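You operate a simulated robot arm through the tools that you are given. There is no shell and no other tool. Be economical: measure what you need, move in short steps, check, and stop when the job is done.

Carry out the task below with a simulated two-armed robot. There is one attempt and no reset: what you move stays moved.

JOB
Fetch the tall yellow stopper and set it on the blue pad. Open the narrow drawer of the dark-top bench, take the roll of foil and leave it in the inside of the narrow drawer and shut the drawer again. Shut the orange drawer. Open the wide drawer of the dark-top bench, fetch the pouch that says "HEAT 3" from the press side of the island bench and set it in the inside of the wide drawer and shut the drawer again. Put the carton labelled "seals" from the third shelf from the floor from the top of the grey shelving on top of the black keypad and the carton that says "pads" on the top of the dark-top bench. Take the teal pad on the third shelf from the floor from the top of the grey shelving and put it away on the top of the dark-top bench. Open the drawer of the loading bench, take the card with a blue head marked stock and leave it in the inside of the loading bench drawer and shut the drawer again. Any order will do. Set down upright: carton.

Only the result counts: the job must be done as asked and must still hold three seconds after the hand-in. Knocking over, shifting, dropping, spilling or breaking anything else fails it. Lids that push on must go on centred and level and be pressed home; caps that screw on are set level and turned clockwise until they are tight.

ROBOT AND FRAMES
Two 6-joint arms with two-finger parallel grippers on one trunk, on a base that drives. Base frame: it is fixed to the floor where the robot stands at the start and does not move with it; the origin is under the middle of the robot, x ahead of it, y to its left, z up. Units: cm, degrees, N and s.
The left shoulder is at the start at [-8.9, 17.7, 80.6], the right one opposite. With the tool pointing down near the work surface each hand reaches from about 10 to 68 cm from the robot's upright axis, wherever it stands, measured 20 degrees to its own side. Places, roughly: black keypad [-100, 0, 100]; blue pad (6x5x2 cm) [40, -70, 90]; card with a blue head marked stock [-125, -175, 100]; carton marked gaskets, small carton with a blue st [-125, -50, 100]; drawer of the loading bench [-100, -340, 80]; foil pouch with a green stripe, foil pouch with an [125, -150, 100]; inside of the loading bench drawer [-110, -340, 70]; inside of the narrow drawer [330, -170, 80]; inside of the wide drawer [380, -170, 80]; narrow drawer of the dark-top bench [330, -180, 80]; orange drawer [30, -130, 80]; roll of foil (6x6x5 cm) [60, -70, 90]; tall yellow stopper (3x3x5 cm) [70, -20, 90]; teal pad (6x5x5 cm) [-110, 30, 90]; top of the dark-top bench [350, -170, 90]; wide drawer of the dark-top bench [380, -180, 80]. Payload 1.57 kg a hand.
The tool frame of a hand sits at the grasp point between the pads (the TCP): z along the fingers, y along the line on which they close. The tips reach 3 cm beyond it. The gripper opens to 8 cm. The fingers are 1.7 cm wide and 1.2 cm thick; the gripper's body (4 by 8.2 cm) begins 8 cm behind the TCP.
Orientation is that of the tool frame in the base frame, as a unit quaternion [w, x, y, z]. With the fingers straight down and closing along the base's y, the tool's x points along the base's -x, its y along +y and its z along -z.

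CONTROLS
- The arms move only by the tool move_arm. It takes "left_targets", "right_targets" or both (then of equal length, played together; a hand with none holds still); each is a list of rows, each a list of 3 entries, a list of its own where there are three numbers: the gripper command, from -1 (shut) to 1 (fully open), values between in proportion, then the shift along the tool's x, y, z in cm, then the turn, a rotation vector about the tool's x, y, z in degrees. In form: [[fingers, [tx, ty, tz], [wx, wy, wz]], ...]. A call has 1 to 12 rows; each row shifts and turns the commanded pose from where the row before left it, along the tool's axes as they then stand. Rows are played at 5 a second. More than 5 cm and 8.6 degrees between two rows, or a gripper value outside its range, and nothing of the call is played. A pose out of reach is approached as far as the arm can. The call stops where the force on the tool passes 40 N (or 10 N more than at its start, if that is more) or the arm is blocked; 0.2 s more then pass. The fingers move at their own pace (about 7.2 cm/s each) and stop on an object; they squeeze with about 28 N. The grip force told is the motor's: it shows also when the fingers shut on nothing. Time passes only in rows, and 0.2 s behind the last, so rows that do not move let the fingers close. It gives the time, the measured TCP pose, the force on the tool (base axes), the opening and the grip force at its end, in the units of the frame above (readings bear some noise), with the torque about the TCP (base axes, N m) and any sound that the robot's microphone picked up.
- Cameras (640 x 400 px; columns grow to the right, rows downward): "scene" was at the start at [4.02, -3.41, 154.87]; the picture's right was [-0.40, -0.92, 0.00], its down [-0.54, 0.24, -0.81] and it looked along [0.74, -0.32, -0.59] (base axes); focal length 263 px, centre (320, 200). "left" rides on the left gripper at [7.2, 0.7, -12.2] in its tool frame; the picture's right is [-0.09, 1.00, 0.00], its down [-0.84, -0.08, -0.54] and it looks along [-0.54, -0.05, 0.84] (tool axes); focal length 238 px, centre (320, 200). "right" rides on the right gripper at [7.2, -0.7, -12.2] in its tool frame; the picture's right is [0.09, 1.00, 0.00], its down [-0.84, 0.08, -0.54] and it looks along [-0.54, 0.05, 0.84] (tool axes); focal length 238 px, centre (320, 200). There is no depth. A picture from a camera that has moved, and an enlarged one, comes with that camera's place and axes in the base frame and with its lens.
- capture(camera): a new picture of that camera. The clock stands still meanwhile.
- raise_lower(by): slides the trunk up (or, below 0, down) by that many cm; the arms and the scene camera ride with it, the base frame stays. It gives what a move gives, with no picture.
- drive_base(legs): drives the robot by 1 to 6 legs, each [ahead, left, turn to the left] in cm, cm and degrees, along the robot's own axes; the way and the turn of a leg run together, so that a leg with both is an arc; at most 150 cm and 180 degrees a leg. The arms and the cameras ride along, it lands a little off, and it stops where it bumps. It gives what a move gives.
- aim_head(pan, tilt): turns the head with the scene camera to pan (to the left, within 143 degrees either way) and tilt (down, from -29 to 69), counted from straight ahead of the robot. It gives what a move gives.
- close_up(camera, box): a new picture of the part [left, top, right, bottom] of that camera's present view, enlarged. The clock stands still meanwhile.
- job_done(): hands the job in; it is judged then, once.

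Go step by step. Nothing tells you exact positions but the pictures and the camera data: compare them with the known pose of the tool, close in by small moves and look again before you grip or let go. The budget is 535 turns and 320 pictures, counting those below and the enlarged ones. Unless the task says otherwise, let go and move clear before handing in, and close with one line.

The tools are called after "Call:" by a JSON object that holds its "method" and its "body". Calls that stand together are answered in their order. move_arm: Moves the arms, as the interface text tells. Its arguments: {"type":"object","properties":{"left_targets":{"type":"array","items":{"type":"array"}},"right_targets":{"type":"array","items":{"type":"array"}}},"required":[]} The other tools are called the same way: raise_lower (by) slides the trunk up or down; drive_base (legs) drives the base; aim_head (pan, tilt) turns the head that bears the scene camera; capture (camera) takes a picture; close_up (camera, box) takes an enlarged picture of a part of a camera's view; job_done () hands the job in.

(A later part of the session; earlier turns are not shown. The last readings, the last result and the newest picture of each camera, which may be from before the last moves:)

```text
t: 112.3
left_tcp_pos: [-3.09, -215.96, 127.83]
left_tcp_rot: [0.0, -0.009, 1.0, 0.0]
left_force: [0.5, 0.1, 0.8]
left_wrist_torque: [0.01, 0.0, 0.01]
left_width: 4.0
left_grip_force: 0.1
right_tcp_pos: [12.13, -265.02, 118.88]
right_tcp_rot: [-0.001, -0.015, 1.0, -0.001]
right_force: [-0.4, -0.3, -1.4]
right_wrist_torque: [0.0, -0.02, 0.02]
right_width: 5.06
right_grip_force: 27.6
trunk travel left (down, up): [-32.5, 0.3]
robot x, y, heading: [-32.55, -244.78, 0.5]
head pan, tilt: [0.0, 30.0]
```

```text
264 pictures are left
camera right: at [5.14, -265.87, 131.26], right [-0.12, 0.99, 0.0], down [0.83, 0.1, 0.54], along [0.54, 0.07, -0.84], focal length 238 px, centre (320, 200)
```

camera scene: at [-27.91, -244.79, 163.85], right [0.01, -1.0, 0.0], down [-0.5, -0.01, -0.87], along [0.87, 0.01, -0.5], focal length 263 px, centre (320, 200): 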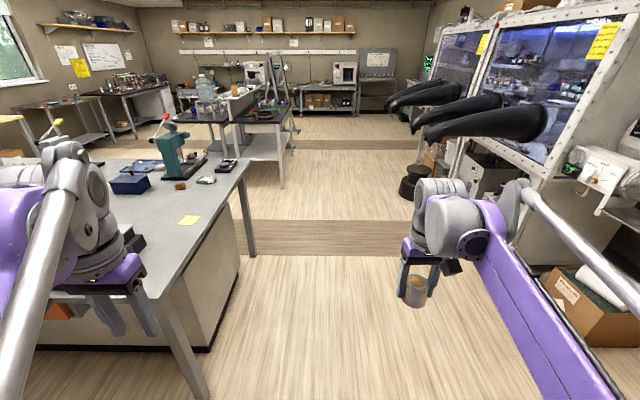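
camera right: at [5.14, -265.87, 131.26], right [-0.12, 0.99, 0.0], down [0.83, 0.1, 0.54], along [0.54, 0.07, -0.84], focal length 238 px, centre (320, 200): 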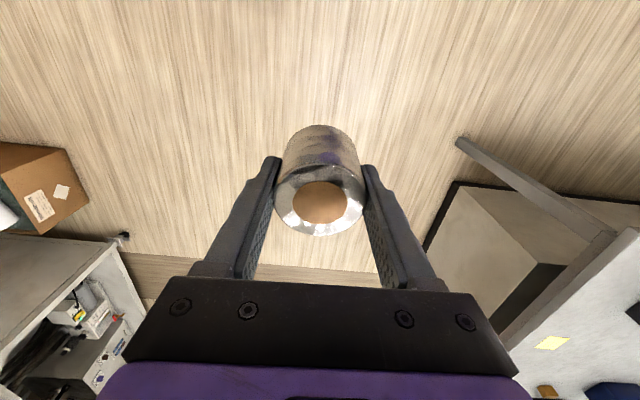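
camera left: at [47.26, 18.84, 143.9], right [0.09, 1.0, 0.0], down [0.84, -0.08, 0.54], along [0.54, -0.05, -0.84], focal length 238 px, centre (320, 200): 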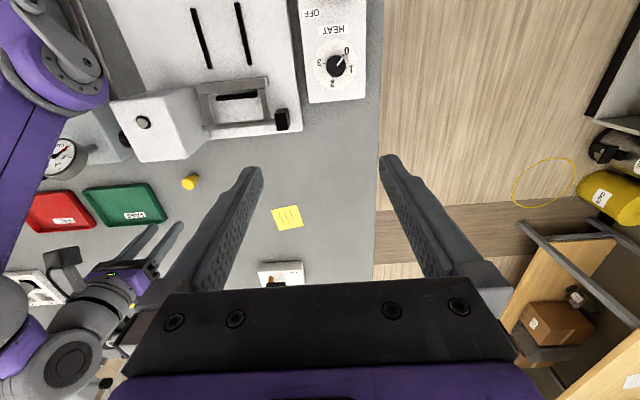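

Clear corridor. Drive on east and look at the pouches closely.

Call:
{"method": "drive_base", "body": {"legs": [[115, 0, -0.6]]}}

Call:
{"method": "aim_head", "body": {"pan": 60, "tilt": 35}}

Call:
{"method": "capture", "body": {"camera": "scene"}}

```text
t: 118.2
left_tcp_pos: [112.88, -215.85, 127.78]
left_tcp_rot: [0.0, 0.002, 1.0, 0.0]
left_force: [0.7, 0.4, 0.3]
left_wrist_torque: [0.01, -0.04, 0.01]
left_width: 4.0
left_grip_force: 0.1
right_tcp_pos: [127.26, -265.07, 118.83]
right_tcp_rot: [-0.001, -0.006, 1.0, 0.0]
right_force: [-0.3, 0.2, -0.7]
right_wrist_torque: [0.0, 0.02, 0.01]
right_width: 5.07
right_grip_force: 28.3
trunk travel left (down, up): [-32.5, 0.3]
robot x, y, heading: [82.33, -244.39, 0.1]
head pan, tilt: [0.0, 30.0]
```

```text
t: 119.5
left_tcp_pos: [112.92, -215.8, 127.7]
left_tcp_rot: [0.0, 0.002, 1.0, 0.0]
left_force: [0.1, 0.2, -0.1]
left_wrist_torque: [-0.01, 0.01, -0.03]
left_width: 4.0
left_grip_force: 0.1
right_tcp_pos: [127.29, -265.06, 119.01]
right_tcp_rot: [-0.001, -0.005, 1.0, -0.001]
right_force: [-0.6, -0.1, -1.1]
right_wrist_torque: [0.0, 0.06, 0.03]
right_width: 5.06
right_grip_force: 27.5
trunk travel left (down, up): [-32.5, 0.3]
robot x, y, heading: [83.01, -243.63, -0.3]
head pan, tilt: [60.0, 35.0]
```

```text
263 pictures are left
camera scene: at [83.03, -236.53, 163.08], right [0.86, -0.5, 0.0], down [-0.29, -0.5, -0.82], along [0.41, 0.71, -0.57], focal length 263 px, centre (320, 200)
```

scene: 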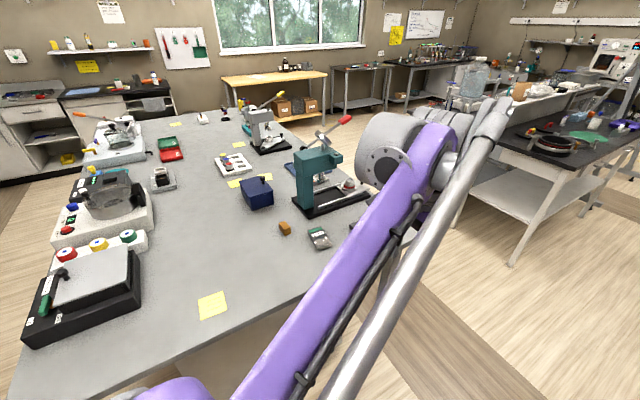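

Call:
{"method": "close_up", "body": {"camera": "scene", "box": [260, 140, 380, 260]}}

```text
3.33 times, centred on (320, 200) of scene
camera zoom: at [83.03, -236.53, 163.08], right [0.86, -0.5, 0.0], down [-0.29, -0.5, -0.82], along [0.41, 0.71, -0.57], focal length 876 px, centre (320, 200)
```

zoom: 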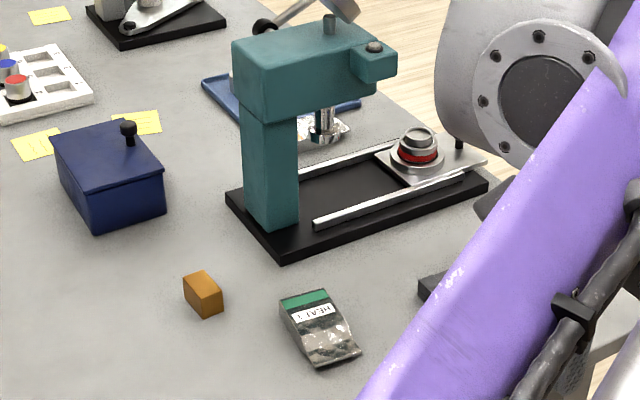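

Call:
{"method": "capture", "body": {"camera": "left"}}

Call:
{"method": "close_up", "body": {"camera": "scene", "box": [305, 222, 335, 252]}}

```text
261 pictures are left
camera left: at [105.68, -215.15, 139.79], right [0.09, 1.0, 0.0], down [0.84, -0.08, 0.54], along [0.54, -0.05, -0.84], focal length 238 px, centre (320, 200)
```

left: 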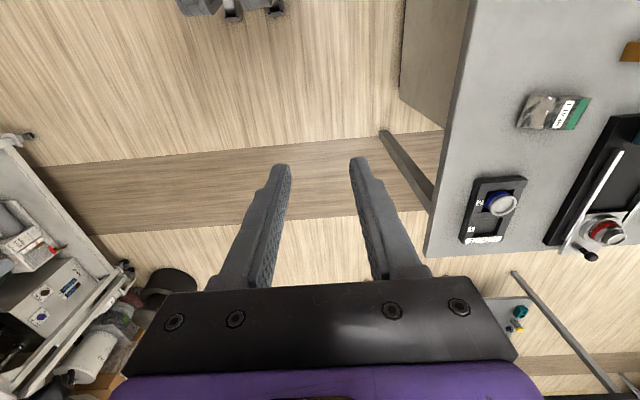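

```text
13.33 times, centred on (320, 237) of scene
camera zoom: at [83.03, -236.53, 163.08], right [0.86, -0.5, 0.0], down [-0.29, -0.5, -0.82], along [0.41, 0.71, -0.57], focal length 3504 px, centre (320, -293)
```

zoom: 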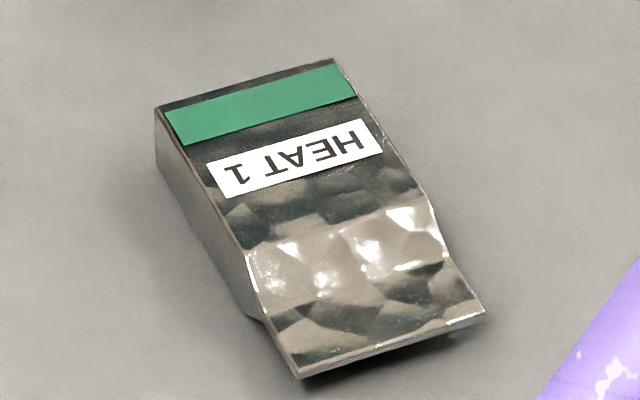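

That one is HEAT 1, so HEAT 3 must be the other pouch by the blue tray on the far side. Drive round to the far side, facing back at the bench.

Call:
{"method": "drive_base", "body": {"legs": [[132, 0, 0], [0, 0, 90], [0, 0, 90]]}}

Call:
{"method": "aim_head", "body": {"pan": -30, "tilt": 30}}

Call:
{"method": "capture", "body": {"camera": "scene"}}

Call:
{"method": "aim_head", "body": {"pan": -120, "tilt": 30}}

Call:
{"method": "capture", "body": {"camera": "scene"}}

```text
t: 133.7
left_tcp_pos: [184.93, -273.28, 127.7]
left_tcp_rot: [-0.001, 1.0, -0.003, 0.0]
left_force: [0.2, 1.2, 1.0]
left_wrist_torque: [0.02, -0.03, 0.02]
left_width: 3.99
left_grip_force: 0.0
right_tcp_pos: [170.8, -224.05, 118.94]
right_tcp_rot: [0.0, 1.0, 0.003, 0.001]
right_force: [0.3, 0.4, -0.9]
right_wrist_torque: [-0.01, 0.0, -0.01]
right_width: 5.04
right_grip_force: 28.1
trunk travel left (down, up): [-32.5, 0.3]
robot x, y, heading: [215.14, -245.06, 179.8]
head pan, tilt: [60.0, 35.0]
```

```text
t: 135.4
left_tcp_pos: [184.95, -273.14, 127.72]
left_tcp_rot: [0.0, 1.0, -0.004, 0.0]
left_force: [0.2, 0.6, -0.1]
left_wrist_torque: [0.01, 0.0, 0.02]
left_width: 4.0
left_grip_force: 0.1
right_tcp_pos: [170.69, -224.04, 118.89]
right_tcp_rot: [-0.001, 1.0, 0.004, 0.001]
right_force: [-0.2, 0.5, -1.0]
right_wrist_torque: [-0.01, 0.0, 0.0]
right_width: 5.03
right_grip_force: 27.9
trunk travel left (down, up): [-32.5, 0.3]
robot x, y, heading: [215.34, -245.16, 179.5]
head pan, tilt: [-30.0, 30.0]
```

```text
259 pictures are left
camera scene: at [211.72, -240.39, 163.85], right [0.51, 0.86, 0.0], down [0.43, -0.25, -0.87], along [-0.75, 0.44, -0.5], focal length 263 px, centre (320, 200)
```

scene: 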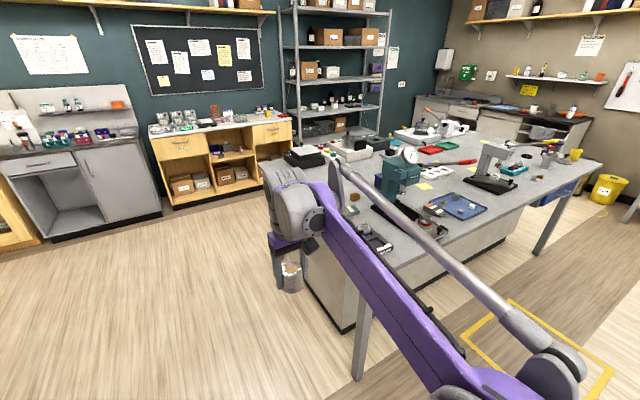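

```text
t: 137.0
left_tcp_pos: [184.97, -273.38, 127.78]
left_tcp_rot: [0.0, 1.0, -0.003, 0.0]
left_force: [0.2, -0.6, 0.0]
left_wrist_torque: [-0.02, -0.01, -0.02]
left_width: 4.0
left_grip_force: 0.0
right_tcp_pos: [170.69, -224.03, 119.0]
right_tcp_rot: [0.001, 1.0, 0.004, 0.001]
right_force: [0.2, -0.8, -1.1]
right_wrist_torque: [-0.02, -0.01, -0.03]
right_width: 5.05
right_grip_force: 28.1
trunk travel left (down, up): [-32.5, 0.3]
robot x, y, heading: [215.23, -245.07, 180.0]
head pan, tilt: [-120.0, 30.0]
```

```text
258 pictures are left
camera scene: at [224.1, -237.16, 163.85], right [0.86, -0.51, 0.0], down [-0.25, -0.43, -0.87], along [0.44, 0.75, -0.5], focal length 263 px, centre (320, 200)
```

scene: 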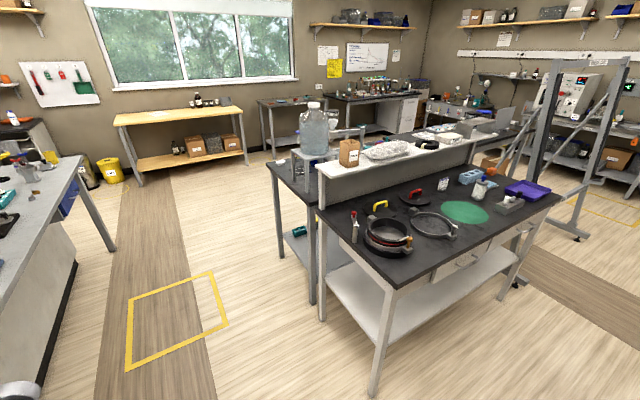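

Dark-top bench front edge is y≈-195, x 280..410, with drawers facing -y. Now slide along the far side of the main bench to view the second pouch.

Call:
{"method": "drive_base", "body": {"legs": [[0, -95, 0]]}}

Call:
{"method": "aim_head", "body": {"pan": 5, "tilt": 40}}

Call:
{"method": "capture", "body": {"camera": "scene"}}

Call:
{"method": "close_up", "body": {"camera": "scene", "box": [240, 80, 440, 205]}}

```text
t: 145.7
left_tcp_pos: [185.67, -178.25, 127.84]
left_tcp_rot: [-0.001, 1.0, -0.002, 0.001]
left_force: [-0.1, 0.6, -0.2]
left_wrist_torque: [-0.01, 0.01, 0.02]
left_width: 3.98
left_grip_force: 0.0
right_tcp_pos: [171.38, -129.01, 119.03]
right_tcp_rot: [0.0, 1.0, 0.004, 0.0]
right_force: [-1.0, 0.4, -0.9]
right_wrist_torque: [-0.02, 0.0, 0.02]
right_width: 5.08
right_grip_force: 28.3
trunk travel left (down, up): [-32.5, 0.3]
robot x, y, heading: [215.61, -149.96, 179.7]
head pan, tilt: [-120.0, 30.0]
```

```text
t: 147.8
left_tcp_pos: [185.58, -178.36, 127.67]
left_tcp_rot: [-0.001, 1.0, -0.003, 0.0]
left_force: [0.2, 0.0, -0.1]
left_wrist_torque: [-0.01, 0.02, -0.02]
left_width: 4.0
left_grip_force: 0.0
right_tcp_pos: [171.35, -128.98, 118.89]
right_tcp_rot: [0.0, 1.0, 0.004, 0.001]
right_force: [0.3, -0.8, -1.1]
right_wrist_torque: [0.0, 0.01, -0.03]
right_width: 5.06
right_grip_force: 28.2
trunk travel left (down, up): [-32.5, 0.3]
robot x, y, heading: [216.04, -149.96, 179.8]
head pan, tilt: [5.0, 40.0]
```

```text
257 pictures are left
camera scene: at [211.69, -150.67, 162.32], right [-0.08, 1.0, 0.0], down [0.64, 0.05, -0.77], along [-0.76, -0.06, -0.64], focal length 263 px, centre (320, 200)
```

scene: 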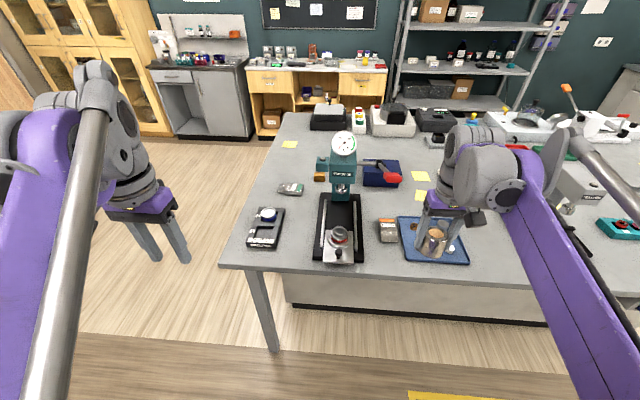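

```text
3.20 times, centred on (340, 142) of scene
camera zoom: at [211.69, -150.67, 162.32], right [-0.08, 1.0, 0.0], down [0.64, 0.05, -0.77], along [-0.76, -0.06, -0.64], focal length 841 px, centre (256, 384)
```

zoom: 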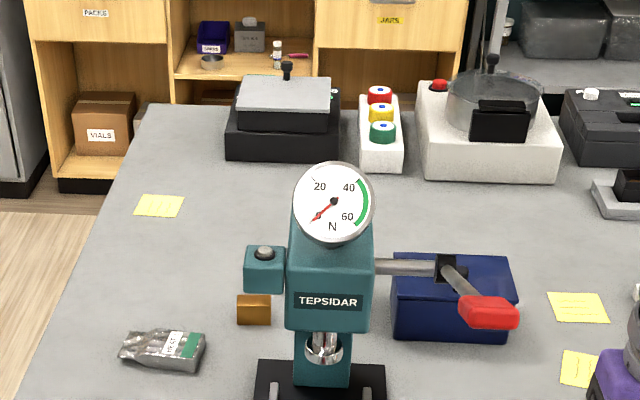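

Call:
{"method": "close_up", "body": {"camera": "scene", "box": [360, 200, 420, 260]}}

```text
6.67 times, centred on (390, 230) of scene
camera zoom: at [211.69, -150.67, 162.32], right [-0.08, 1.0, 0.0], down [0.64, 0.05, -0.77], along [-0.76, -0.06, -0.64], focal length 1752 px, centre (-147, 0)
```

zoom: 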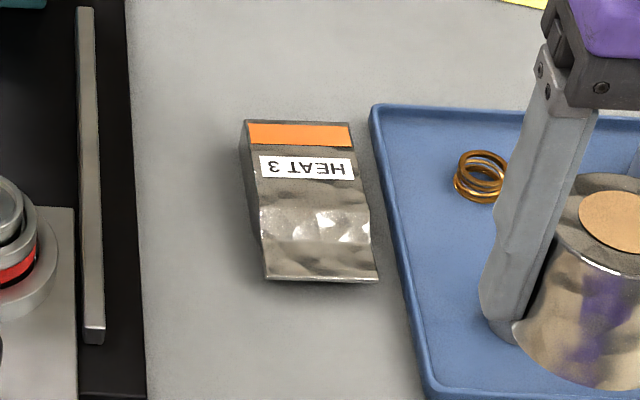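

HEAT 3 found at about (142, -130), between press base and blue tray; the press's red lever overhangs near y≈-137. Slide right so the left arm comes from the clear side, then look.

Call:
{"method": "drive_base", "body": {"legs": [[0, -53, 0]]}}

Call:
{"method": "aim_head", "body": {"pan": 35, "tilt": 40}}

Call:
{"method": "capture", "body": {"camera": "scene"}}

Call:
{"method": "capture", "body": {"camera": "left"}}

```text
t: 152.9
left_tcp_pos: [185.94, -125.36, 127.72]
left_tcp_rot: [0.0, 1.0, 0.002, 0.0]
left_force: [0.5, -0.4, 0.9]
left_wrist_torque: [-0.02, 0.01, -0.03]
left_width: 3.99
left_grip_force: 0.1
right_tcp_pos: [171.33, -76.24, 119.04]
right_tcp_rot: [0.0, 1.0, 0.009, 0.0]
right_force: [-0.7, 0.2, -0.8]
right_wrist_torque: [0.0, 0.01, -0.02]
right_width: 5.09
right_grip_force: 28.1
trunk travel left (down, up): [-32.5, 0.3]
robot x, y, heading: [216.36, -96.81, -179.9]
head pan, tilt: [5.0, 40.0]
```

```text
t: 153.9
left_tcp_pos: [186.03, -125.35, 127.79]
left_tcp_rot: [0.0, 1.0, 0.002, 0.0]
left_force: [-0.8, -0.2, -0.4]
left_wrist_torque: [-0.02, -0.01, -0.04]
left_width: 4.0
left_grip_force: 0.1
right_tcp_pos: [171.11, -76.17, 118.98]
right_tcp_rot: [-0.001, 1.0, 0.009, 0.001]
right_force: [-0.1, -0.3, -1.4]
right_wrist_torque: [0.02, -0.02, 0.04]
right_width: 5.06
right_grip_force: 28.0
trunk travel left (down, up): [-32.5, 0.3]
robot x, y, heading: [215.73, -96.83, -179.8]
head pan, tilt: [35.0, 40.0]
```

```text
254 pictures are left
camera scene: at [213.3, -101.63, 162.32], right [-0.58, 0.82, 0.0], down [0.53, 0.37, -0.77], along [-0.63, -0.44, -0.64], focal length 263 px, centre (320, 200)
```

scene: 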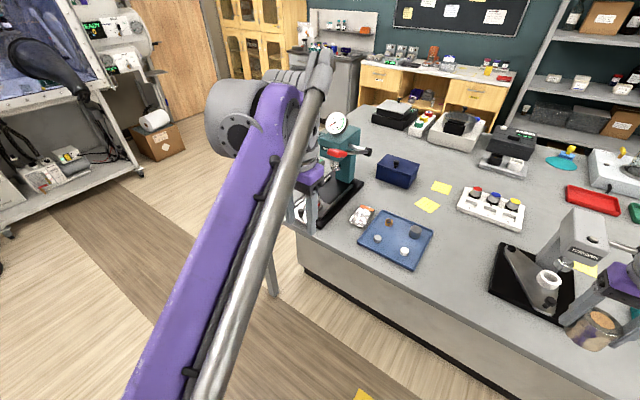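

```text
253 pictures are left
camera left: at [193.18, -126.06, 139.79], right [-0.09, -1.0, 0.0], down [-0.84, 0.07, 0.54], along [-0.54, 0.05, -0.84], focal length 238 px, centre (320, 200)
```

left: 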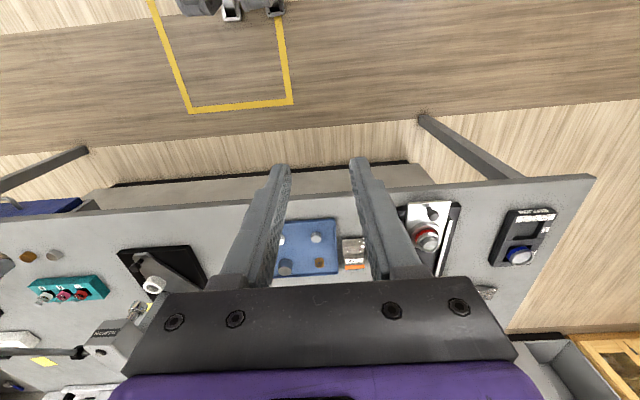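

Pull the right hand (foil) in so it stays clear of the grey press, then drive closer.

Call:
{"method": "move_arm", "body": {"right_targets": [[-1, [5, 0, 0], [0, 0, 0]], [-1, [5, 0, 0], [0, 0, 0]], [-1, [5, 0, 0], [0, 0, 0]], [-1, [5, 0, 0], [0, 0, 0]]], "left_targets": [[1, [0, -4, 0], [0, 0, 0]], [1, [0, 0, 0], [0, 0, 0]], [1, [0, 0, 0], [0, 0, 0]], [1, [0, 0, 0], [0, 0, 0]]]}}

Call:
{"method": "drive_base", "body": {"legs": [[20, 0, 0]]}}

Call:
{"method": "capture", "body": {"camera": "left"}}

Call:
{"method": "capture", "body": {"camera": "scene"}}

```text
t: 154.9
left_tcp_pos: [186.3, -121.44, 127.65]
left_tcp_rot: [0.0, 1.0, 0.001, -0.001]
left_force: [0.2, -0.4, -0.2]
left_wrist_torque: [0.02, 0.02, -0.02]
left_width: 8.0
left_grip_force: 0.0
right_tcp_pos: [191.52, -76.02, 118.95]
right_tcp_rot: [0.0, 1.0, 0.009, 0.0]
right_force: [-0.3, -0.3, -1.7]
right_wrist_torque: [0.01, 0.04, 0.0]
right_width: 5.06
right_grip_force: 27.6
trunk travel left (down, up): [-32.5, 0.3]
robot x, y, heading: [216.1, -97.02, -179.9]
head pan, tilt: [35.0, 40.0]
```

```text
t: 156.5
left_tcp_pos: [166.28, -121.43, 127.67]
left_tcp_rot: [0.0, 1.0, 0.001, 0.0]
left_force: [-0.1, 0.8, -0.4]
left_wrist_torque: [-0.04, 0.0, 0.04]
left_width: 8.0
left_grip_force: 0.2
right_tcp_pos: [171.64, -75.89, 118.98]
right_tcp_rot: [0.0, 1.0, 0.008, 0.001]
right_force: [-0.2, 0.0, -1.2]
right_wrist_torque: [0.0, -0.01, -0.01]
right_width: 5.06
right_grip_force: 28.5
trunk travel left (down, up): [-32.5, 0.3]
robot x, y, heading: [195.94, -96.73, -179.8]
head pan, tilt: [35.0, 40.0]
```

```text
252 pictures are left
camera left: at [173.55, -122.05, 139.7], right [-0.09, -1.0, 0.0], down [-0.84, 0.08, 0.54], along [-0.54, 0.05, -0.84], focal length 238 px, centre (320, 200)
```

left: 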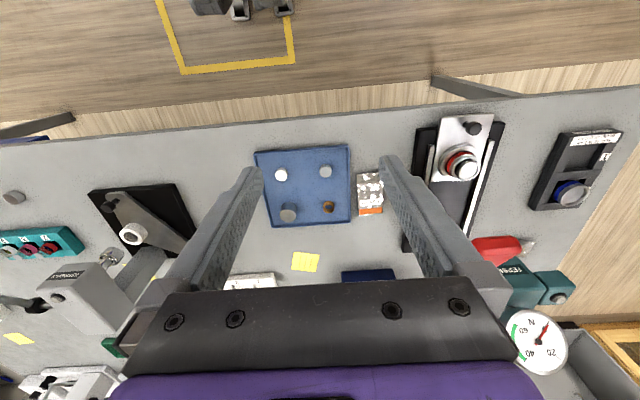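

```text
251 pictures are left
camera scene: at [193.7, -101.65, 162.29], right [-0.57, 0.82, 0.0], down [0.53, 0.37, -0.77], along [-0.63, -0.44, -0.64], focal length 263 px, centre (320, 200)
```

scene: 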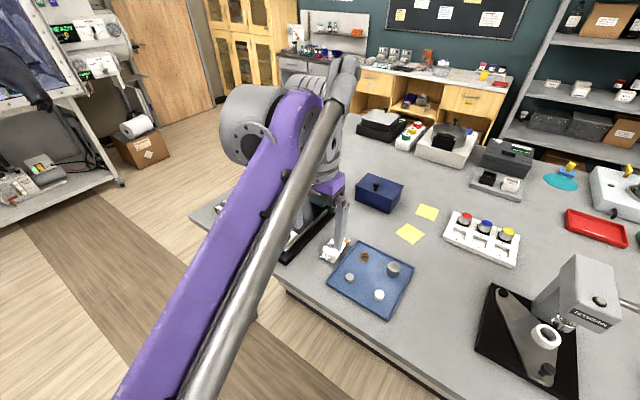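

Descend in the clear lane above the tray first, then move in over it.

Call:
{"method": "move_arm", "body": {"left_targets": [[0.7, [-1.5, 0, 4.5], [0, 0, 0]], [0.7, [-1.5, 0, 4.5], [0, 0, 0]], [0.7, [-1.5, 0, 4.5], [0, 0, 0]], [0.7, [-1.5, 0, 4.5], [0, 0, 0]], [0.7, [-4.4, 0.4, 0], [0, 0, 0]], [0.7, [-4.4, 0.4, 0], [0, 0, 0]], [0.7, [-4.4, 0.4, 0], [0, 0, 0]], [0.7, [-4.4, 0.4, 0], [0, 0, 0]]]}}

Call:
{"method": "capture", "body": {"camera": "left"}}

Call:
{"method": "capture", "body": {"camera": "scene"}}

```text
t: 158.3
left_tcp_pos: [142.53, -123.01, 109.68]
left_tcp_rot: [0.0, 1.0, 0.001, 0.001]
left_force: [0.1, -1.0, 0.7]
left_wrist_torque: [0.01, -0.02, 0.02]
left_width: 6.78
left_grip_force: 0.0
right_tcp_pos: [171.41, -75.86, 118.95]
right_tcp_rot: [0.001, 1.0, 0.008, 0.002]
right_force: [0.6, 0.3, -1.2]
right_wrist_torque: [0.04, -0.05, 0.01]
right_width: 5.05
right_grip_force: 28.1
trunk travel left (down, up): [-32.5, 0.3]
robot x, y, heading: [196.22, -96.86, -180.2]
head pan, tilt: [35.0, 40.0]
```

```text
250 pictures are left
camera left: at [149.64, -123.73, 121.76], right [-0.09, -1.0, 0.0], down [-0.84, 0.08, 0.54], along [-0.54, 0.05, -0.84], focal length 238 px, centre (320, 200)
```

left: 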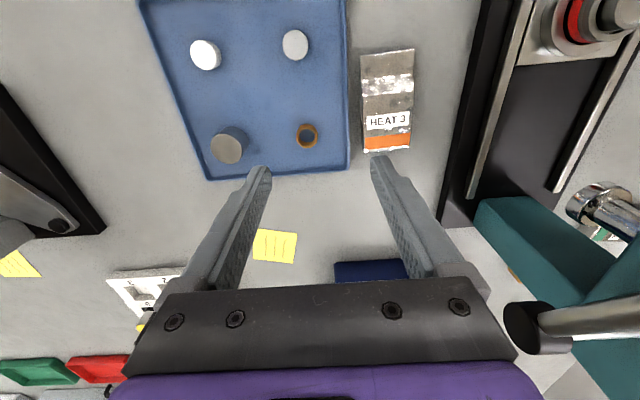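

```text
249 pictures are left
camera scene: at [193.38, -101.68, 162.32], right [-0.57, 0.82, 0.0], down [0.53, 0.37, -0.77], along [-0.63, -0.44, -0.64], focal length 263 px, centre (320, 200)
```

scene: 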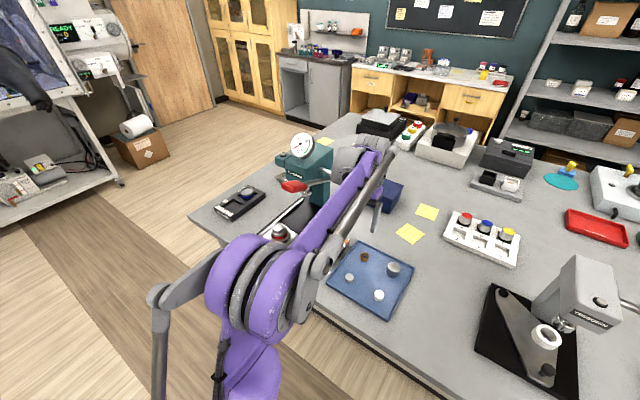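

The lever rod runs along y≈-135 at z≈115–124 right beside the pouch, so a vertical hand would touch it. I'll pitch the hand 50° forward to pass beneath the lever.

Call:
{"method": "move_arm", "body": {"left_targets": [[0.7, [0, 0, 0], [0, -8.33, 0]], [0.7, [0, 0, 0], [0, -8.33, 0]], [0.7, [0, 0, 0], [0, -8.33, 0]], [0.7, [0, 0, 0], [0, -8.33, 0]], [0.7, [0, 0, 0], [0, -8.33, 0]], [0.7, [0, 0, 0], [0, -8.35, 0]]]}}

Call:
{"method": "move_arm", "body": {"left_targets": [[0.7, [2.3, 0, 1.9], [0, 0, 0]], [0.7, [2.3, 0, 1.9], [0, 0, 0]], [0.7, [2.3, 0, 1.9], [0, 0, 0]], [0.7, [2.3, 0, 1.9], [0, 0, 0]]]}}

Call:
{"method": "capture", "body": {"camera": "left"}}

Call:
{"method": "capture", "body": {"camera": "scene"}}

```text
t: 159.7
left_tcp_pos: [142.72, -123.08, 109.63]
left_tcp_rot: [0.001, 0.905, 0.001, -0.425]
left_force: [0.6, -0.5, 0.1]
left_wrist_torque: [0.01, 0.0, 0.0]
left_width: 6.79
left_grip_force: 0.0
right_tcp_pos: [171.63, -75.97, 118.95]
right_tcp_rot: [0.0, 1.0, 0.008, 0.001]
right_force: [0.0, 0.9, -1.6]
right_wrist_torque: [-0.01, 0.02, -0.03]
right_width: 5.09
right_grip_force: 28.0
trunk travel left (down, up): [-32.5, 0.3]
robot x, y, heading: [196.36, -97.08, -180.3]
head pan, tilt: [35.0, 40.0]
```

```text
t: 160.7
left_tcp_pos: [142.73, -122.98, 97.61]
left_tcp_rot: [0.0, 0.906, 0.0, -0.422]
left_force: [0.2, 0.3, 0.3]
left_wrist_torque: [0.0, 0.01, 0.02]
left_width: 6.8
left_grip_force: 0.1
right_tcp_pos: [171.42, -76.02, 118.97]
right_tcp_rot: [0.001, 1.0, 0.007, 0.001]
right_force: [-1.3, 0.0, -1.7]
right_wrist_torque: [0.02, -0.02, -0.01]
right_width: 5.05
right_grip_force: 27.9
trunk travel left (down, up): [-32.5, 0.3]
robot x, y, heading: [196.03, -96.97, -180.0]
head pan, tilt: [35.0, 40.0]
```

```text
248 pictures are left
camera left: at [156.67, -123.76, 99.77], right [-0.06, -1.0, 0.07], down [-0.12, 0.08, 0.99], along [-0.99, 0.05, -0.13], focal length 238 px, centre (320, 200)
```

left: 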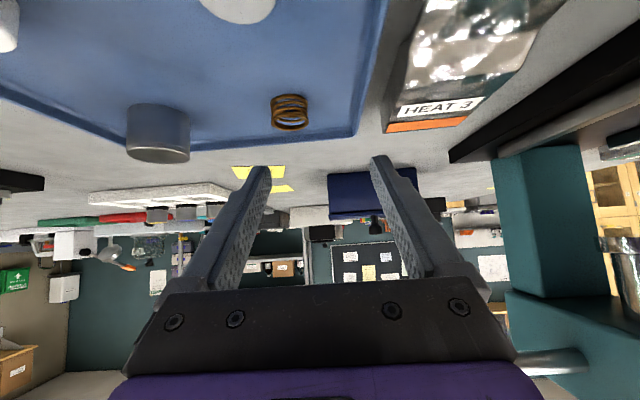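

```text
247 pictures are left
camera scene: at [193.52, -101.69, 162.32], right [-0.57, 0.82, 0.0], down [0.53, 0.37, -0.77], along [-0.63, -0.44, -0.64], focal length 263 px, centre (320, 200)
```

scene: 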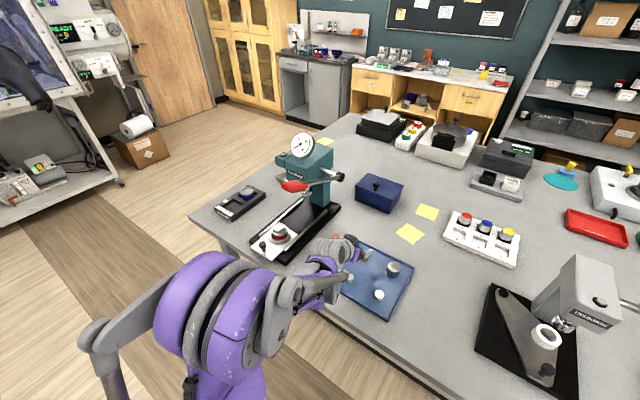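

Shift sideways under the lever to align with the pouch.

Call:
{"method": "move_arm", "body": {"left_targets": [[0.7, [0, 4.1, 0], [0, 0, 0]], [0.7, [0, 4.2, 0], [0, 0, 0]]]}}

Call:
{"method": "capture", "body": {"camera": "left"}}

Call:
{"method": "close_up", "body": {"camera": "scene", "box": [200, 120, 420, 320]}}

```text
t: 161.3
left_tcp_pos: [142.76, -131.42, 97.53]
left_tcp_rot: [0.001, 0.906, 0.001, -0.422]
left_force: [0.9, 0.5, -0.2]
left_wrist_torque: [-0.01, 0.02, -0.04]
left_width: 6.79
left_grip_force: 0.1
right_tcp_pos: [171.7, -75.9, 119.07]
right_tcp_rot: [0.0, 1.0, 0.008, 0.001]
right_force: [0.2, 0.2, -0.8]
right_wrist_torque: [-0.02, -0.02, 0.0]
right_width: 5.04
right_grip_force: 27.5
trunk travel left (down, up): [-32.5, 0.3]
robot x, y, heading: [195.95, -96.89, -180.0]
head pan, tilt: [35.0, 40.0]
```

```text
246 pictures are left
camera left: at [156.66, -132.1, 99.84], right [-0.06, -1.0, 0.07], down [-0.12, 0.08, 0.99], along [-0.99, 0.05, -0.13], focal length 238 px, centre (320, 200)
```

left: 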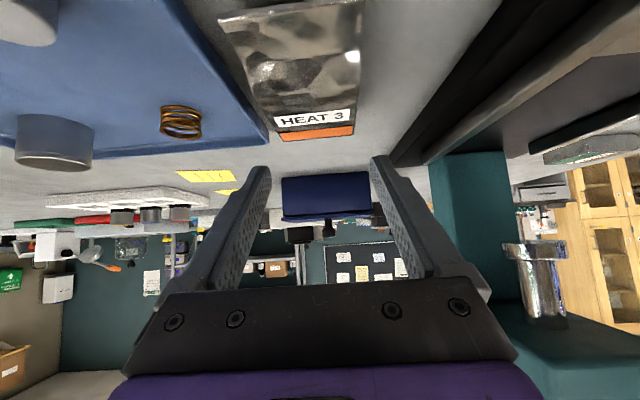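

```text
2.00 times, centred on (310, 220) of scene
camera zoom: at [193.56, -101.75, 162.32], right [-0.57, 0.82, 0.0], down [0.53, 0.37, -0.77], along [-0.63, -0.44, -0.64], focal length 526 px, centre (340, 160)
```

zoom: 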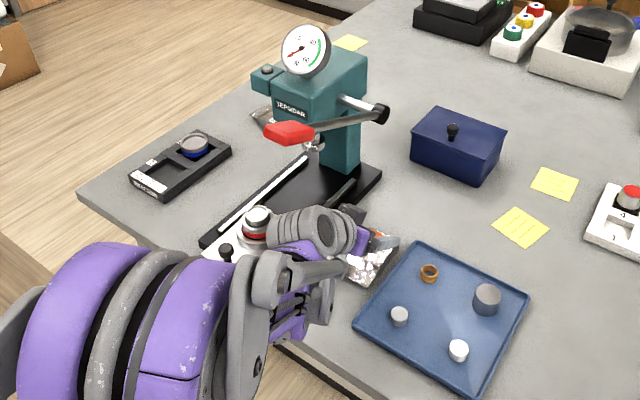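

Pouch is centred. Gap to the tray is tight, so I'll keep the fingertips just above the rim (z≈91.4) and grip the thick end.

Call:
{"method": "move_arm", "body": {"left_targets": [[0.8, [0.93, 0, 1.7], [0, 0, 0]], [0.8, [0.93, 0, 1.7], [0, 0, 0]], [0.8, [0, 0, 0], [0, 0, 0]]]}}

Call:
{"method": "capture", "body": {"camera": "left"}}

Call:
{"method": "close_up", "body": {"camera": "scene", "box": [290, 190, 430, 300]}}

```text
t: 162.1
left_tcp_pos: [141.46, -131.28, 94.19]
left_tcp_rot: [0.0, 0.906, 0.001, -0.423]
left_force: [-0.8, 0.0, -1.0]
left_wrist_torque: [-0.01, 0.01, 0.04]
left_width: 7.19
left_grip_force: 0.0
right_tcp_pos: [171.64, -75.89, 118.91]
right_tcp_rot: [0.0, 1.0, 0.008, 0.0]
right_force: [0.3, 0.2, -2.0]
right_wrist_torque: [0.01, -0.03, 0.02]
right_width: 5.04
right_grip_force: 28.1
trunk travel left (down, up): [-32.5, 0.3]
robot x, y, heading: [195.96, -96.64, -179.8]
head pan, tilt: [35.0, 40.0]
```

```text
244 pictures are left
camera left: at [155.34, -131.93, 96.36], right [-0.06, -1.0, 0.07], down [-0.12, 0.08, 0.99], along [-0.99, 0.05, -0.13], focal length 238 px, centre (320, 200)
```

left: 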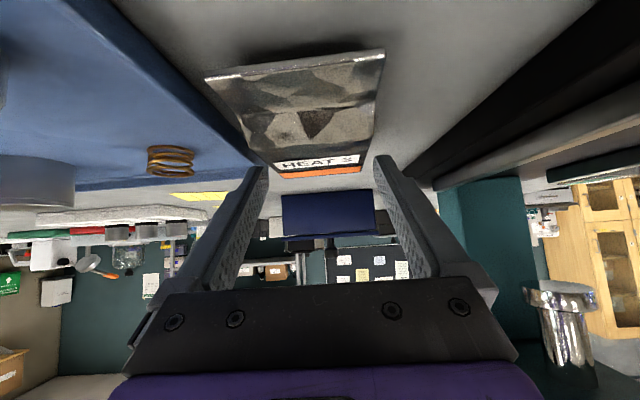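

```text
3.64 times, centred on (360, 245) of scene
camera zoom: at [193.64, -101.63, 162.32], right [-0.57, 0.82, 0.0], down [0.53, 0.37, -0.77], along [-0.63, -0.44, -0.64], focal length 956 px, centre (174, 36)
```

zoom: 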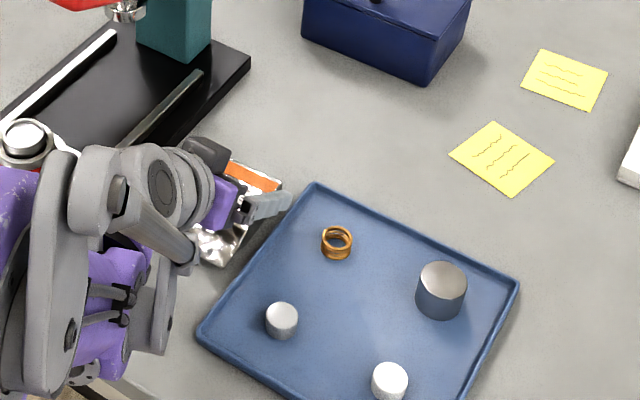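

Fingertips only overlap the pouch top by ~0.5 cm. I'll close here, drag the pouch 1.5 cm away from the tray, and regrip lower.

Call:
{"method": "move_arm", "body": {"left_targets": [[0.75, [0.2, 0, 0.2], [0, 0, 0]], [-1, [0, 0, 0], [0, 0, 0]], [-1, [0, 0, 0], [0, 0, 0]], [-1, [0, 0, 0], [0, 0, 0]]]}}

Call:
{"method": "capture", "body": {"camera": "left"}}

```text
t: 163.1
left_tcp_pos: [141.38, -131.37, 93.9]
left_tcp_rot: [0.0, 0.906, 0.0, -0.423]
left_force: [-0.5, -0.2, 0.1]
left_wrist_torque: [0.04, 0.0, 0.01]
left_width: 5.95
left_grip_force: 28.0
right_tcp_pos: [171.52, -75.89, 118.91]
right_tcp_rot: [-0.001, 1.0, 0.008, 0.0]
right_force: [0.1, 0.1, -1.2]
right_wrist_torque: [0.0, -0.01, 0.0]
right_width: 5.05
right_grip_force: 28.2
trunk travel left (down, up): [-32.5, 0.3]
robot x, y, heading: [196.07, -96.97, -179.9]
head pan, tilt: [35.0, 40.0]
```

```text
242 pictures are left
camera left: at [155.3, -131.97, 96.08], right [-0.06, -1.0, 0.07], down [-0.12, 0.08, 0.99], along [-0.99, 0.05, -0.13], focal length 238 px, centre (320, 200)
```

left: 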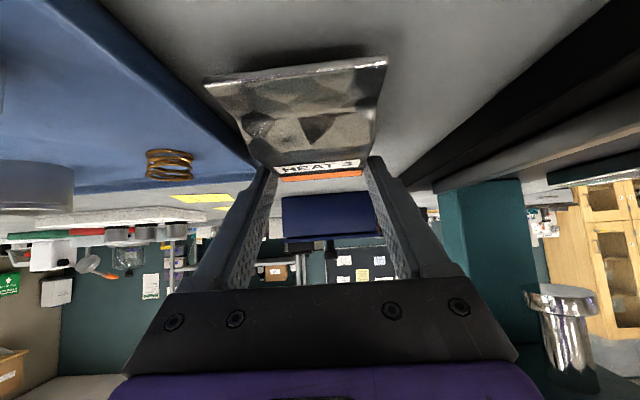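

Call:
{"method": "move_arm", "body": {"left_targets": [[-1, [0, 0.8, 0], [0, 0, 0]], [-1, [0, 0.9, 0], [0, 0, 0]], [0.75, [0, 0, 0], [0, 0, 0]], [0.75, [0, 0, 0], [0, 0, 0]], [0.75, [0.92, 0, 0.77], [0, 0, 0]], [-1, [0, 0, 0], [0, 0, 0]], [-1, [0, 0, 0], [0, 0, 0]], [-1, [0, 0, 0], [0, 0, 0]]]}}

Call:
{"method": "capture", "body": {"camera": "left"}}

```text
t: 164.9
left_tcp_pos: [141.33, -133.05, 92.58]
left_tcp_rot: [0.0, 0.906, 0.0, -0.423]
left_force: [0.4, 0.2, -0.1]
left_wrist_torque: [-0.03, -0.01, -0.01]
left_width: 5.93
left_grip_force: 28.3
right_tcp_pos: [171.58, -75.83, 119.01]
right_tcp_rot: [0.0, 1.0, 0.008, 0.0]
right_force: [0.0, 0.2, -2.2]
right_wrist_torque: [0.04, 0.01, 0.0]
right_width: 5.07
right_grip_force: 28.3
trunk travel left (down, up): [-32.5, 0.3]
robot x, y, heading: [195.98, -96.96, -180.0]
head pan, tilt: [35.0, 40.0]
```

```text
241 pictures are left
camera left: at [155.35, -133.68, 94.84], right [-0.06, -1.0, 0.07], down [-0.12, 0.08, 0.99], along [-0.99, 0.05, -0.13], focal length 238 px, centre (320, 200)
```

left: 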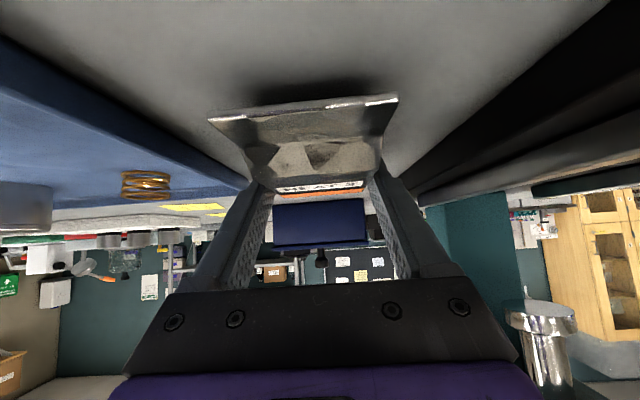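

Gripped at 5.9 cm. Lift 3 cm and back the base out from under the lever.

Call:
{"method": "move_arm", "body": {"left_targets": [[-1, [-1.15, 0, -0.97], [0, 0, 0]], [-1, [-1.15, 0, -0.97], [0, 0, 0]]]}}

Call:
{"method": "drive_base", "body": {"legs": [[-22, 0, 0]]}}

Call:
{"method": "capture", "body": {"camera": "left"}}

Call:
{"method": "capture", "body": {"camera": "scene"}}

```text
t: 165.5
left_tcp_pos: [141.44, -133.14, 95.7]
left_tcp_rot: [0.0, 0.906, 0.0, -0.423]
left_force: [-1.2, 0.7, -0.9]
left_wrist_torque: [0.01, 0.01, 0.0]
left_width: 5.93
left_grip_force: 28.0
right_tcp_pos: [171.67, -75.85, 118.92]
right_tcp_rot: [0.0, 1.0, 0.008, 0.001]
right_force: [-0.5, 0.5, -1.2]
right_wrist_torque: [0.02, -0.01, -0.04]
right_width: 5.03
right_grip_force: 27.8
trunk travel left (down, up): [-32.5, 0.3]
robot x, y, heading: [195.98, -96.69, -180.2]
head pan, tilt: [35.0, 40.0]
```

```text
t: 167.2
left_tcp_pos: [163.05, -133.0, 95.69]
left_tcp_rot: [0.0, 0.906, 0.0, -0.424]
left_force: [0.1, -0.8, -0.9]
left_wrist_torque: [0.0, 0.0, -0.04]
left_width: 5.93
left_grip_force: 28.1
right_tcp_pos: [193.32, -75.97, 119.02]
right_tcp_rot: [0.0, 1.0, 0.008, 0.002]
right_force: [-0.5, 0.5, -1.3]
right_wrist_torque: [0.03, 0.01, 0.01]
right_width: 5.03
right_grip_force: 28.2
trunk travel left (down, up): [-32.5, 0.3]
robot x, y, heading: [217.88, -96.77, -180.2]
head pan, tilt: [35.0, 40.0]
```

```text
240 pictures are left
camera left: at [177.08, -133.71, 97.88], right [-0.06, -1.0, 0.07], down [-0.12, 0.08, 0.99], along [-0.99, 0.05, -0.13], focal length 238 px, centre (320, 200)
```

left: 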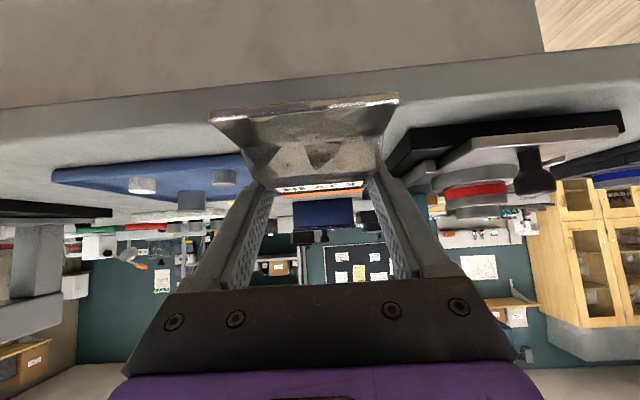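

```text
239 pictures are left
camera scene: at [215.39, -101.65, 162.34], right [-0.57, 0.82, 0.0], down [0.53, 0.37, -0.77], along [-0.63, -0.44, -0.64], focal length 263 px, centre (320, 200)
```

scene: 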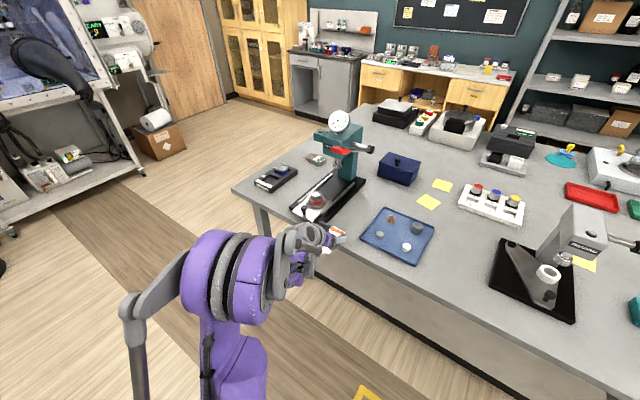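

Clear. Lift the pouch, back a bit more, and travel to the front of the dark-top bench, heading 90°.

Call:
{"method": "move_arm", "body": {"left_targets": [[-1, [-3.06, 0, -2.57], [0, 0, 0]], [-1, [-3.06, 0, -2.57], [0, 0, 0]], [-1, [-3.06, 0, -2.57], [0, 0, 0]], [-1, [-3.06, 0, -2.57], [0, 0, 0]], [-1, [-3.06, 0, -2.57], [0, 0, 0]]]}}

Call:
{"method": "drive_base", "body": {"legs": [[-6, 0, 0], [0, 90, 0], [0, 85, 0], [0, 0, -90]]}}

Call:
{"method": "aim_head", "body": {"pan": -60, "tilt": 30}}

Call:
{"method": "capture", "body": {"camera": "scene"}}

```text
t: 168.4
left_tcp_pos: [163.25, -132.96, 115.76]
left_tcp_rot: [0.0, 0.906, 0.0, -0.423]
left_force: [0.1, 0.2, 0.3]
left_wrist_torque: [-0.02, -0.01, 0.01]
left_width: 5.91
left_grip_force: 27.7
right_tcp_pos: [193.38, -75.85, 118.91]
right_tcp_rot: [0.001, 1.0, 0.008, 0.001]
right_force: [0.5, -0.4, -2.8]
right_wrist_torque: [0.01, 0.01, 0.04]
right_width: 5.08
right_grip_force: 28.2
trunk travel left (down, up): [-32.5, 0.3]
robot x, y, heading: [218.28, -96.63, -180.1]
head pan, tilt: [35.0, 40.0]
```

```text
t: 188.4
left_tcp_pos: [186.77, -217.11, 115.45]
left_tcp_rot: [-0.298, 0.642, -0.639, -0.3]
left_force: [0.6, 0.4, -1.5]
left_wrist_torque: [0.03, 0.02, 0.01]
left_width: 5.92
left_grip_force: 27.9
right_tcp_pos: [243.79, -247.16, 119.06]
right_tcp_rot: [0.002, 0.715, -0.699, 0.001]
right_force: [0.7, 0.4, -1.3]
right_wrist_torque: [0.03, 0.0, -0.04]
right_width: 5.07
right_grip_force: 27.9
trunk travel left (down, up): [-32.5, 0.3]
robot x, y, heading: [223.46, -271.69, 90.3]
head pan, tilt: [35.0, 40.0]
```

```text
t: 190.2
left_tcp_pos: [186.64, -217.3, 115.65]
left_tcp_rot: [-0.298, 0.642, -0.64, -0.299]
left_force: [-0.1, 0.1, -1.0]
left_wrist_torque: [0.0, 0.03, -0.01]
left_width: 5.96
left_grip_force: 27.9
right_tcp_pos: [244.03, -247.11, 118.96]
right_tcp_rot: [0.001, 0.715, -0.699, 0.0]
right_force: [0.6, 0.4, -1.4]
right_wrist_torque: [0.0, -0.01, 0.02]
right_width: 5.06
right_grip_force: 27.8
trunk travel left (down, up): [-32.5, 0.3]
robot x, y, heading: [223.14, -271.88, 90.2]
head pan, tilt: [-60.0, 30.0]
```

```text
238 pictures are left
camera scene: at [231.12, -271.51, 163.85], right [0.51, -0.86, 0.0], down [-0.43, -0.25, -0.87], along [0.75, 0.44, -0.5], focal length 263 px, centre (320, 200)
```

scene: 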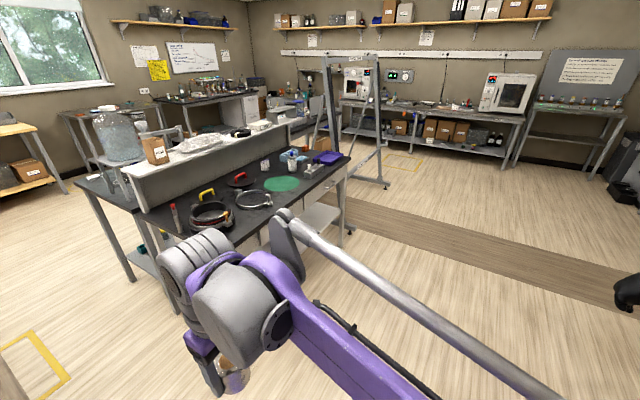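

Strafe along to the drawers.

Call:
{"method": "drive_base", "body": {"legs": [[0, -118, 0]]}}

Call:
{"method": "aim_head", "body": {"pan": 0, "tilt": 40}}

Call:
{"method": "capture", "body": {"camera": "scene"}}

```text
t: 200.7
left_tcp_pos: [304.9, -216.63, 115.46]
left_tcp_rot: [0.299, -0.64, 0.641, 0.299]
left_force: [0.5, 0.0, -1.0]
left_wrist_torque: [0.01, 0.01, -0.03]
left_width: 5.92
left_grip_force: 27.6
right_tcp_pos: [361.87, -247.27, 118.98]
right_tcp_rot: [0.001, 0.711, -0.703, 0.0]
right_force: [-0.1, 0.8, -2.1]
right_wrist_torque: [0.0, -0.04, 0.04]
right_width: 5.05
right_grip_force: 27.9
trunk travel left (down, up): [-32.5, 0.3]
robot x, y, heading: [340.75, -271.34, 89.6]
head pan, tilt: [-60.0, 30.0]
```

```text
t: 202.0
left_tcp_pos: [304.79, -216.74, 115.59]
left_tcp_rot: [0.299, -0.64, 0.642, 0.298]
left_force: [0.4, 0.6, -0.4]
left_wrist_torque: [0.01, 0.02, 0.02]
left_width: 5.94
left_grip_force: 28.1
right_tcp_pos: [361.84, -247.14, 118.89]
right_tcp_rot: [0.001, 0.71, -0.704, 0.001]
right_force: [0.6, 0.5, -0.5]
right_wrist_torque: [0.0, 0.02, -0.02]
right_width: 5.04
right_grip_force: 27.8
trunk travel left (down, up): [-32.5, 0.3]
robot x, y, heading: [340.58, -271.72, 89.7]
head pan, tilt: [0.0, 40.0]
```

```text
237 pictures are left
camera scene: at [340.9, -267.42, 162.32], right [1.0, 0.0, 0.0], down [0.0, -0.64, -0.77], along [0.0, 0.77, -0.64], focal length 263 px, centre (320, 200)
```

scene: 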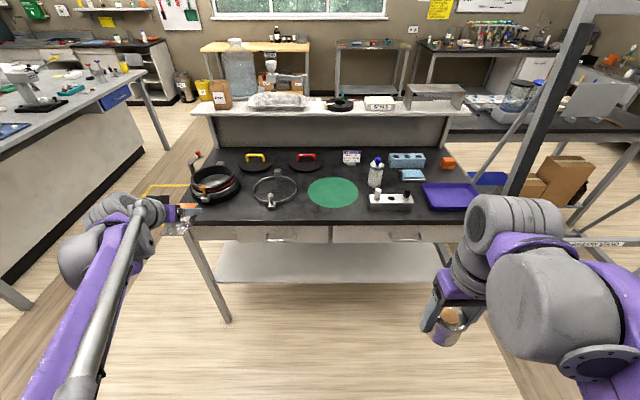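

Very good view: narrow drawer (left) handle ≈ (326,-196,82), wide one ≈ (373,-196,82). Drive closer to set the pouch down temporarily on the green mat.

Call:
{"method": "drive_base", "body": {"legs": [[33, 0, 0.4]]}}

Call:
{"method": "aim_head", "body": {"pan": 0, "tilt": 50}}

Call:
{"method": "capture", "body": {"camera": "scene"}}

```text
t: 204.2
left_tcp_pos: [304.31, -183.87, 115.62]
left_tcp_rot: [-0.298, 0.643, -0.639, -0.3]
left_force: [-0.9, -0.6, -0.5]
left_wrist_torque: [-0.02, -0.01, -0.02]
left_width: 5.91
left_grip_force: 28.0
right_tcp_pos: [361.53, -213.9, 118.95]
right_tcp_rot: [0.001, 0.715, -0.699, 0.0]
right_force: [0.6, 0.8, -1.3]
right_wrist_torque: [0.01, 0.0, -0.01]
right_width: 5.03
right_grip_force: 28.4
trunk travel left (down, up): [-32.5, 0.3]
robot x, y, heading: [340.73, -238.64, 90.0]
head pan, tilt: [0.0, 40.0]
```

```text
t: 204.9
left_tcp_pos: [304.22, -183.71, 115.56]
left_tcp_rot: [-0.299, 0.642, -0.639, -0.3]
left_force: [-0.6, -0.4, -0.5]
left_wrist_torque: [0.0, -0.02, -0.03]
left_width: 5.92
left_grip_force: 27.5
right_tcp_pos: [361.61, -213.89, 119.1]
right_tcp_rot: [0.001, 0.714, -0.7, 0.001]
right_force: [-0.1, -0.2, -1.3]
right_wrist_torque: [-0.01, -0.04, 0.01]
right_width: 5.07
right_grip_force: 28.3
trunk travel left (down, up): [-32.5, 0.3]
robot x, y, heading: [341.14, -238.36, 90.2]
head pan, tilt: [0.0, 50.0]
```

```text
236 pictures are left
camera scene: at [340.83, -235.04, 160.91], right [1.0, 0.01, 0.0], down [0.0, -0.77, -0.64], along [0.0, 0.64, -0.77], focal length 263 px, centre (320, 200)
```

scene: 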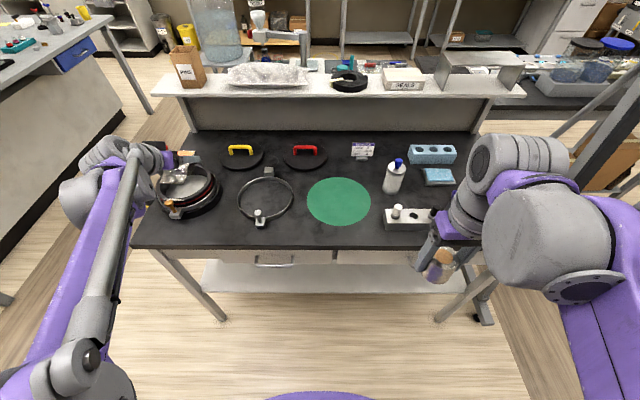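

Move the pouch over the mat centre (≈347,-176).

Call:
{"method": "move_arm", "body": {"left_targets": [[-1, [-0.69, -4.6, 0.83], [0, 0, 0]], [-1, [-0.69, -4.6, 0.83], [0, 0, 0]], [-1, [-0.69, -4.6, 0.83], [0, 0, 0]], [-1, [-0.69, -4.6, 0.83], [0, 0, 0]], [-1, [-0.69, -4.6, 0.83], [0, 0, 0]], [-1, [-0.69, -4.6, 0.83], [0, 0, 0]], [-1, [-0.69, -4.6, 0.83], [0, 0, 0]], [-1, [-0.69, -4.6, 0.83], [0, 0, 0]], [-1, [-0.69, -4.6, 0.83], [0, 0, 0]]]}}

Call:
{"method": "capture", "body": {"camera": "left"}}

Call:
{"method": "capture", "body": {"camera": "scene"}}

```text
t: 206.9
left_tcp_pos: [345.85, -174.08, 115.45]
left_tcp_rot: [-0.298, 0.642, -0.639, -0.3]
left_force: [-0.6, -0.7, -0.9]
left_wrist_torque: [-0.01, -0.01, 0.05]
left_width: 5.89
left_grip_force: 28.4
right_tcp_pos: [361.73, -213.77, 118.95]
right_tcp_rot: [0.002, 0.714, -0.7, 0.0]
right_force: [0.0, 1.1, -1.3]
right_wrist_torque: [-0.01, 0.02, 0.0]
right_width: 5.05
right_grip_force: 27.8
trunk travel left (down, up): [-32.5, 0.3]
robot x, y, heading: [340.52, -238.54, 90.3]
head pan, tilt: [0.0, 50.0]
```

```text
235 pictures are left
camera left: at [345.24, -188.02, 117.65], right [-1.0, 0.05, 0.07], down [0.08, 0.12, 0.99], along [0.04, 0.99, -0.13], focal length 238 px, centre (320, 200)
```

left: 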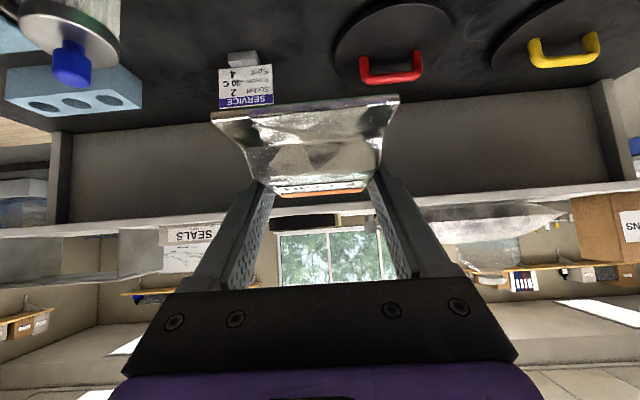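

```text
234 pictures are left
camera scene: at [340.99, -235.01, 160.9], right [1.0, 0.01, 0.0], down [0.0, -0.77, -0.64], along [0.0, 0.64, -0.77], focal length 263 px, centre (320, 200)
```

scene: 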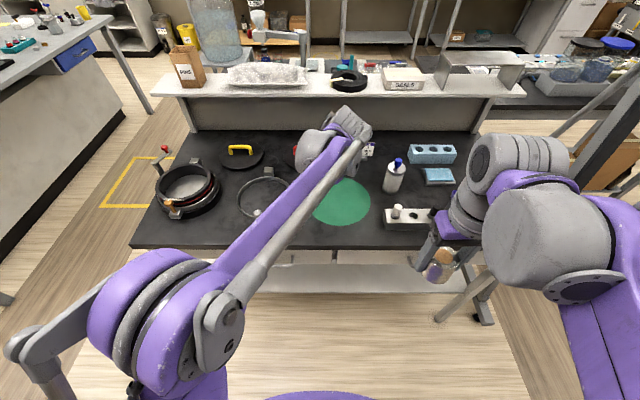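

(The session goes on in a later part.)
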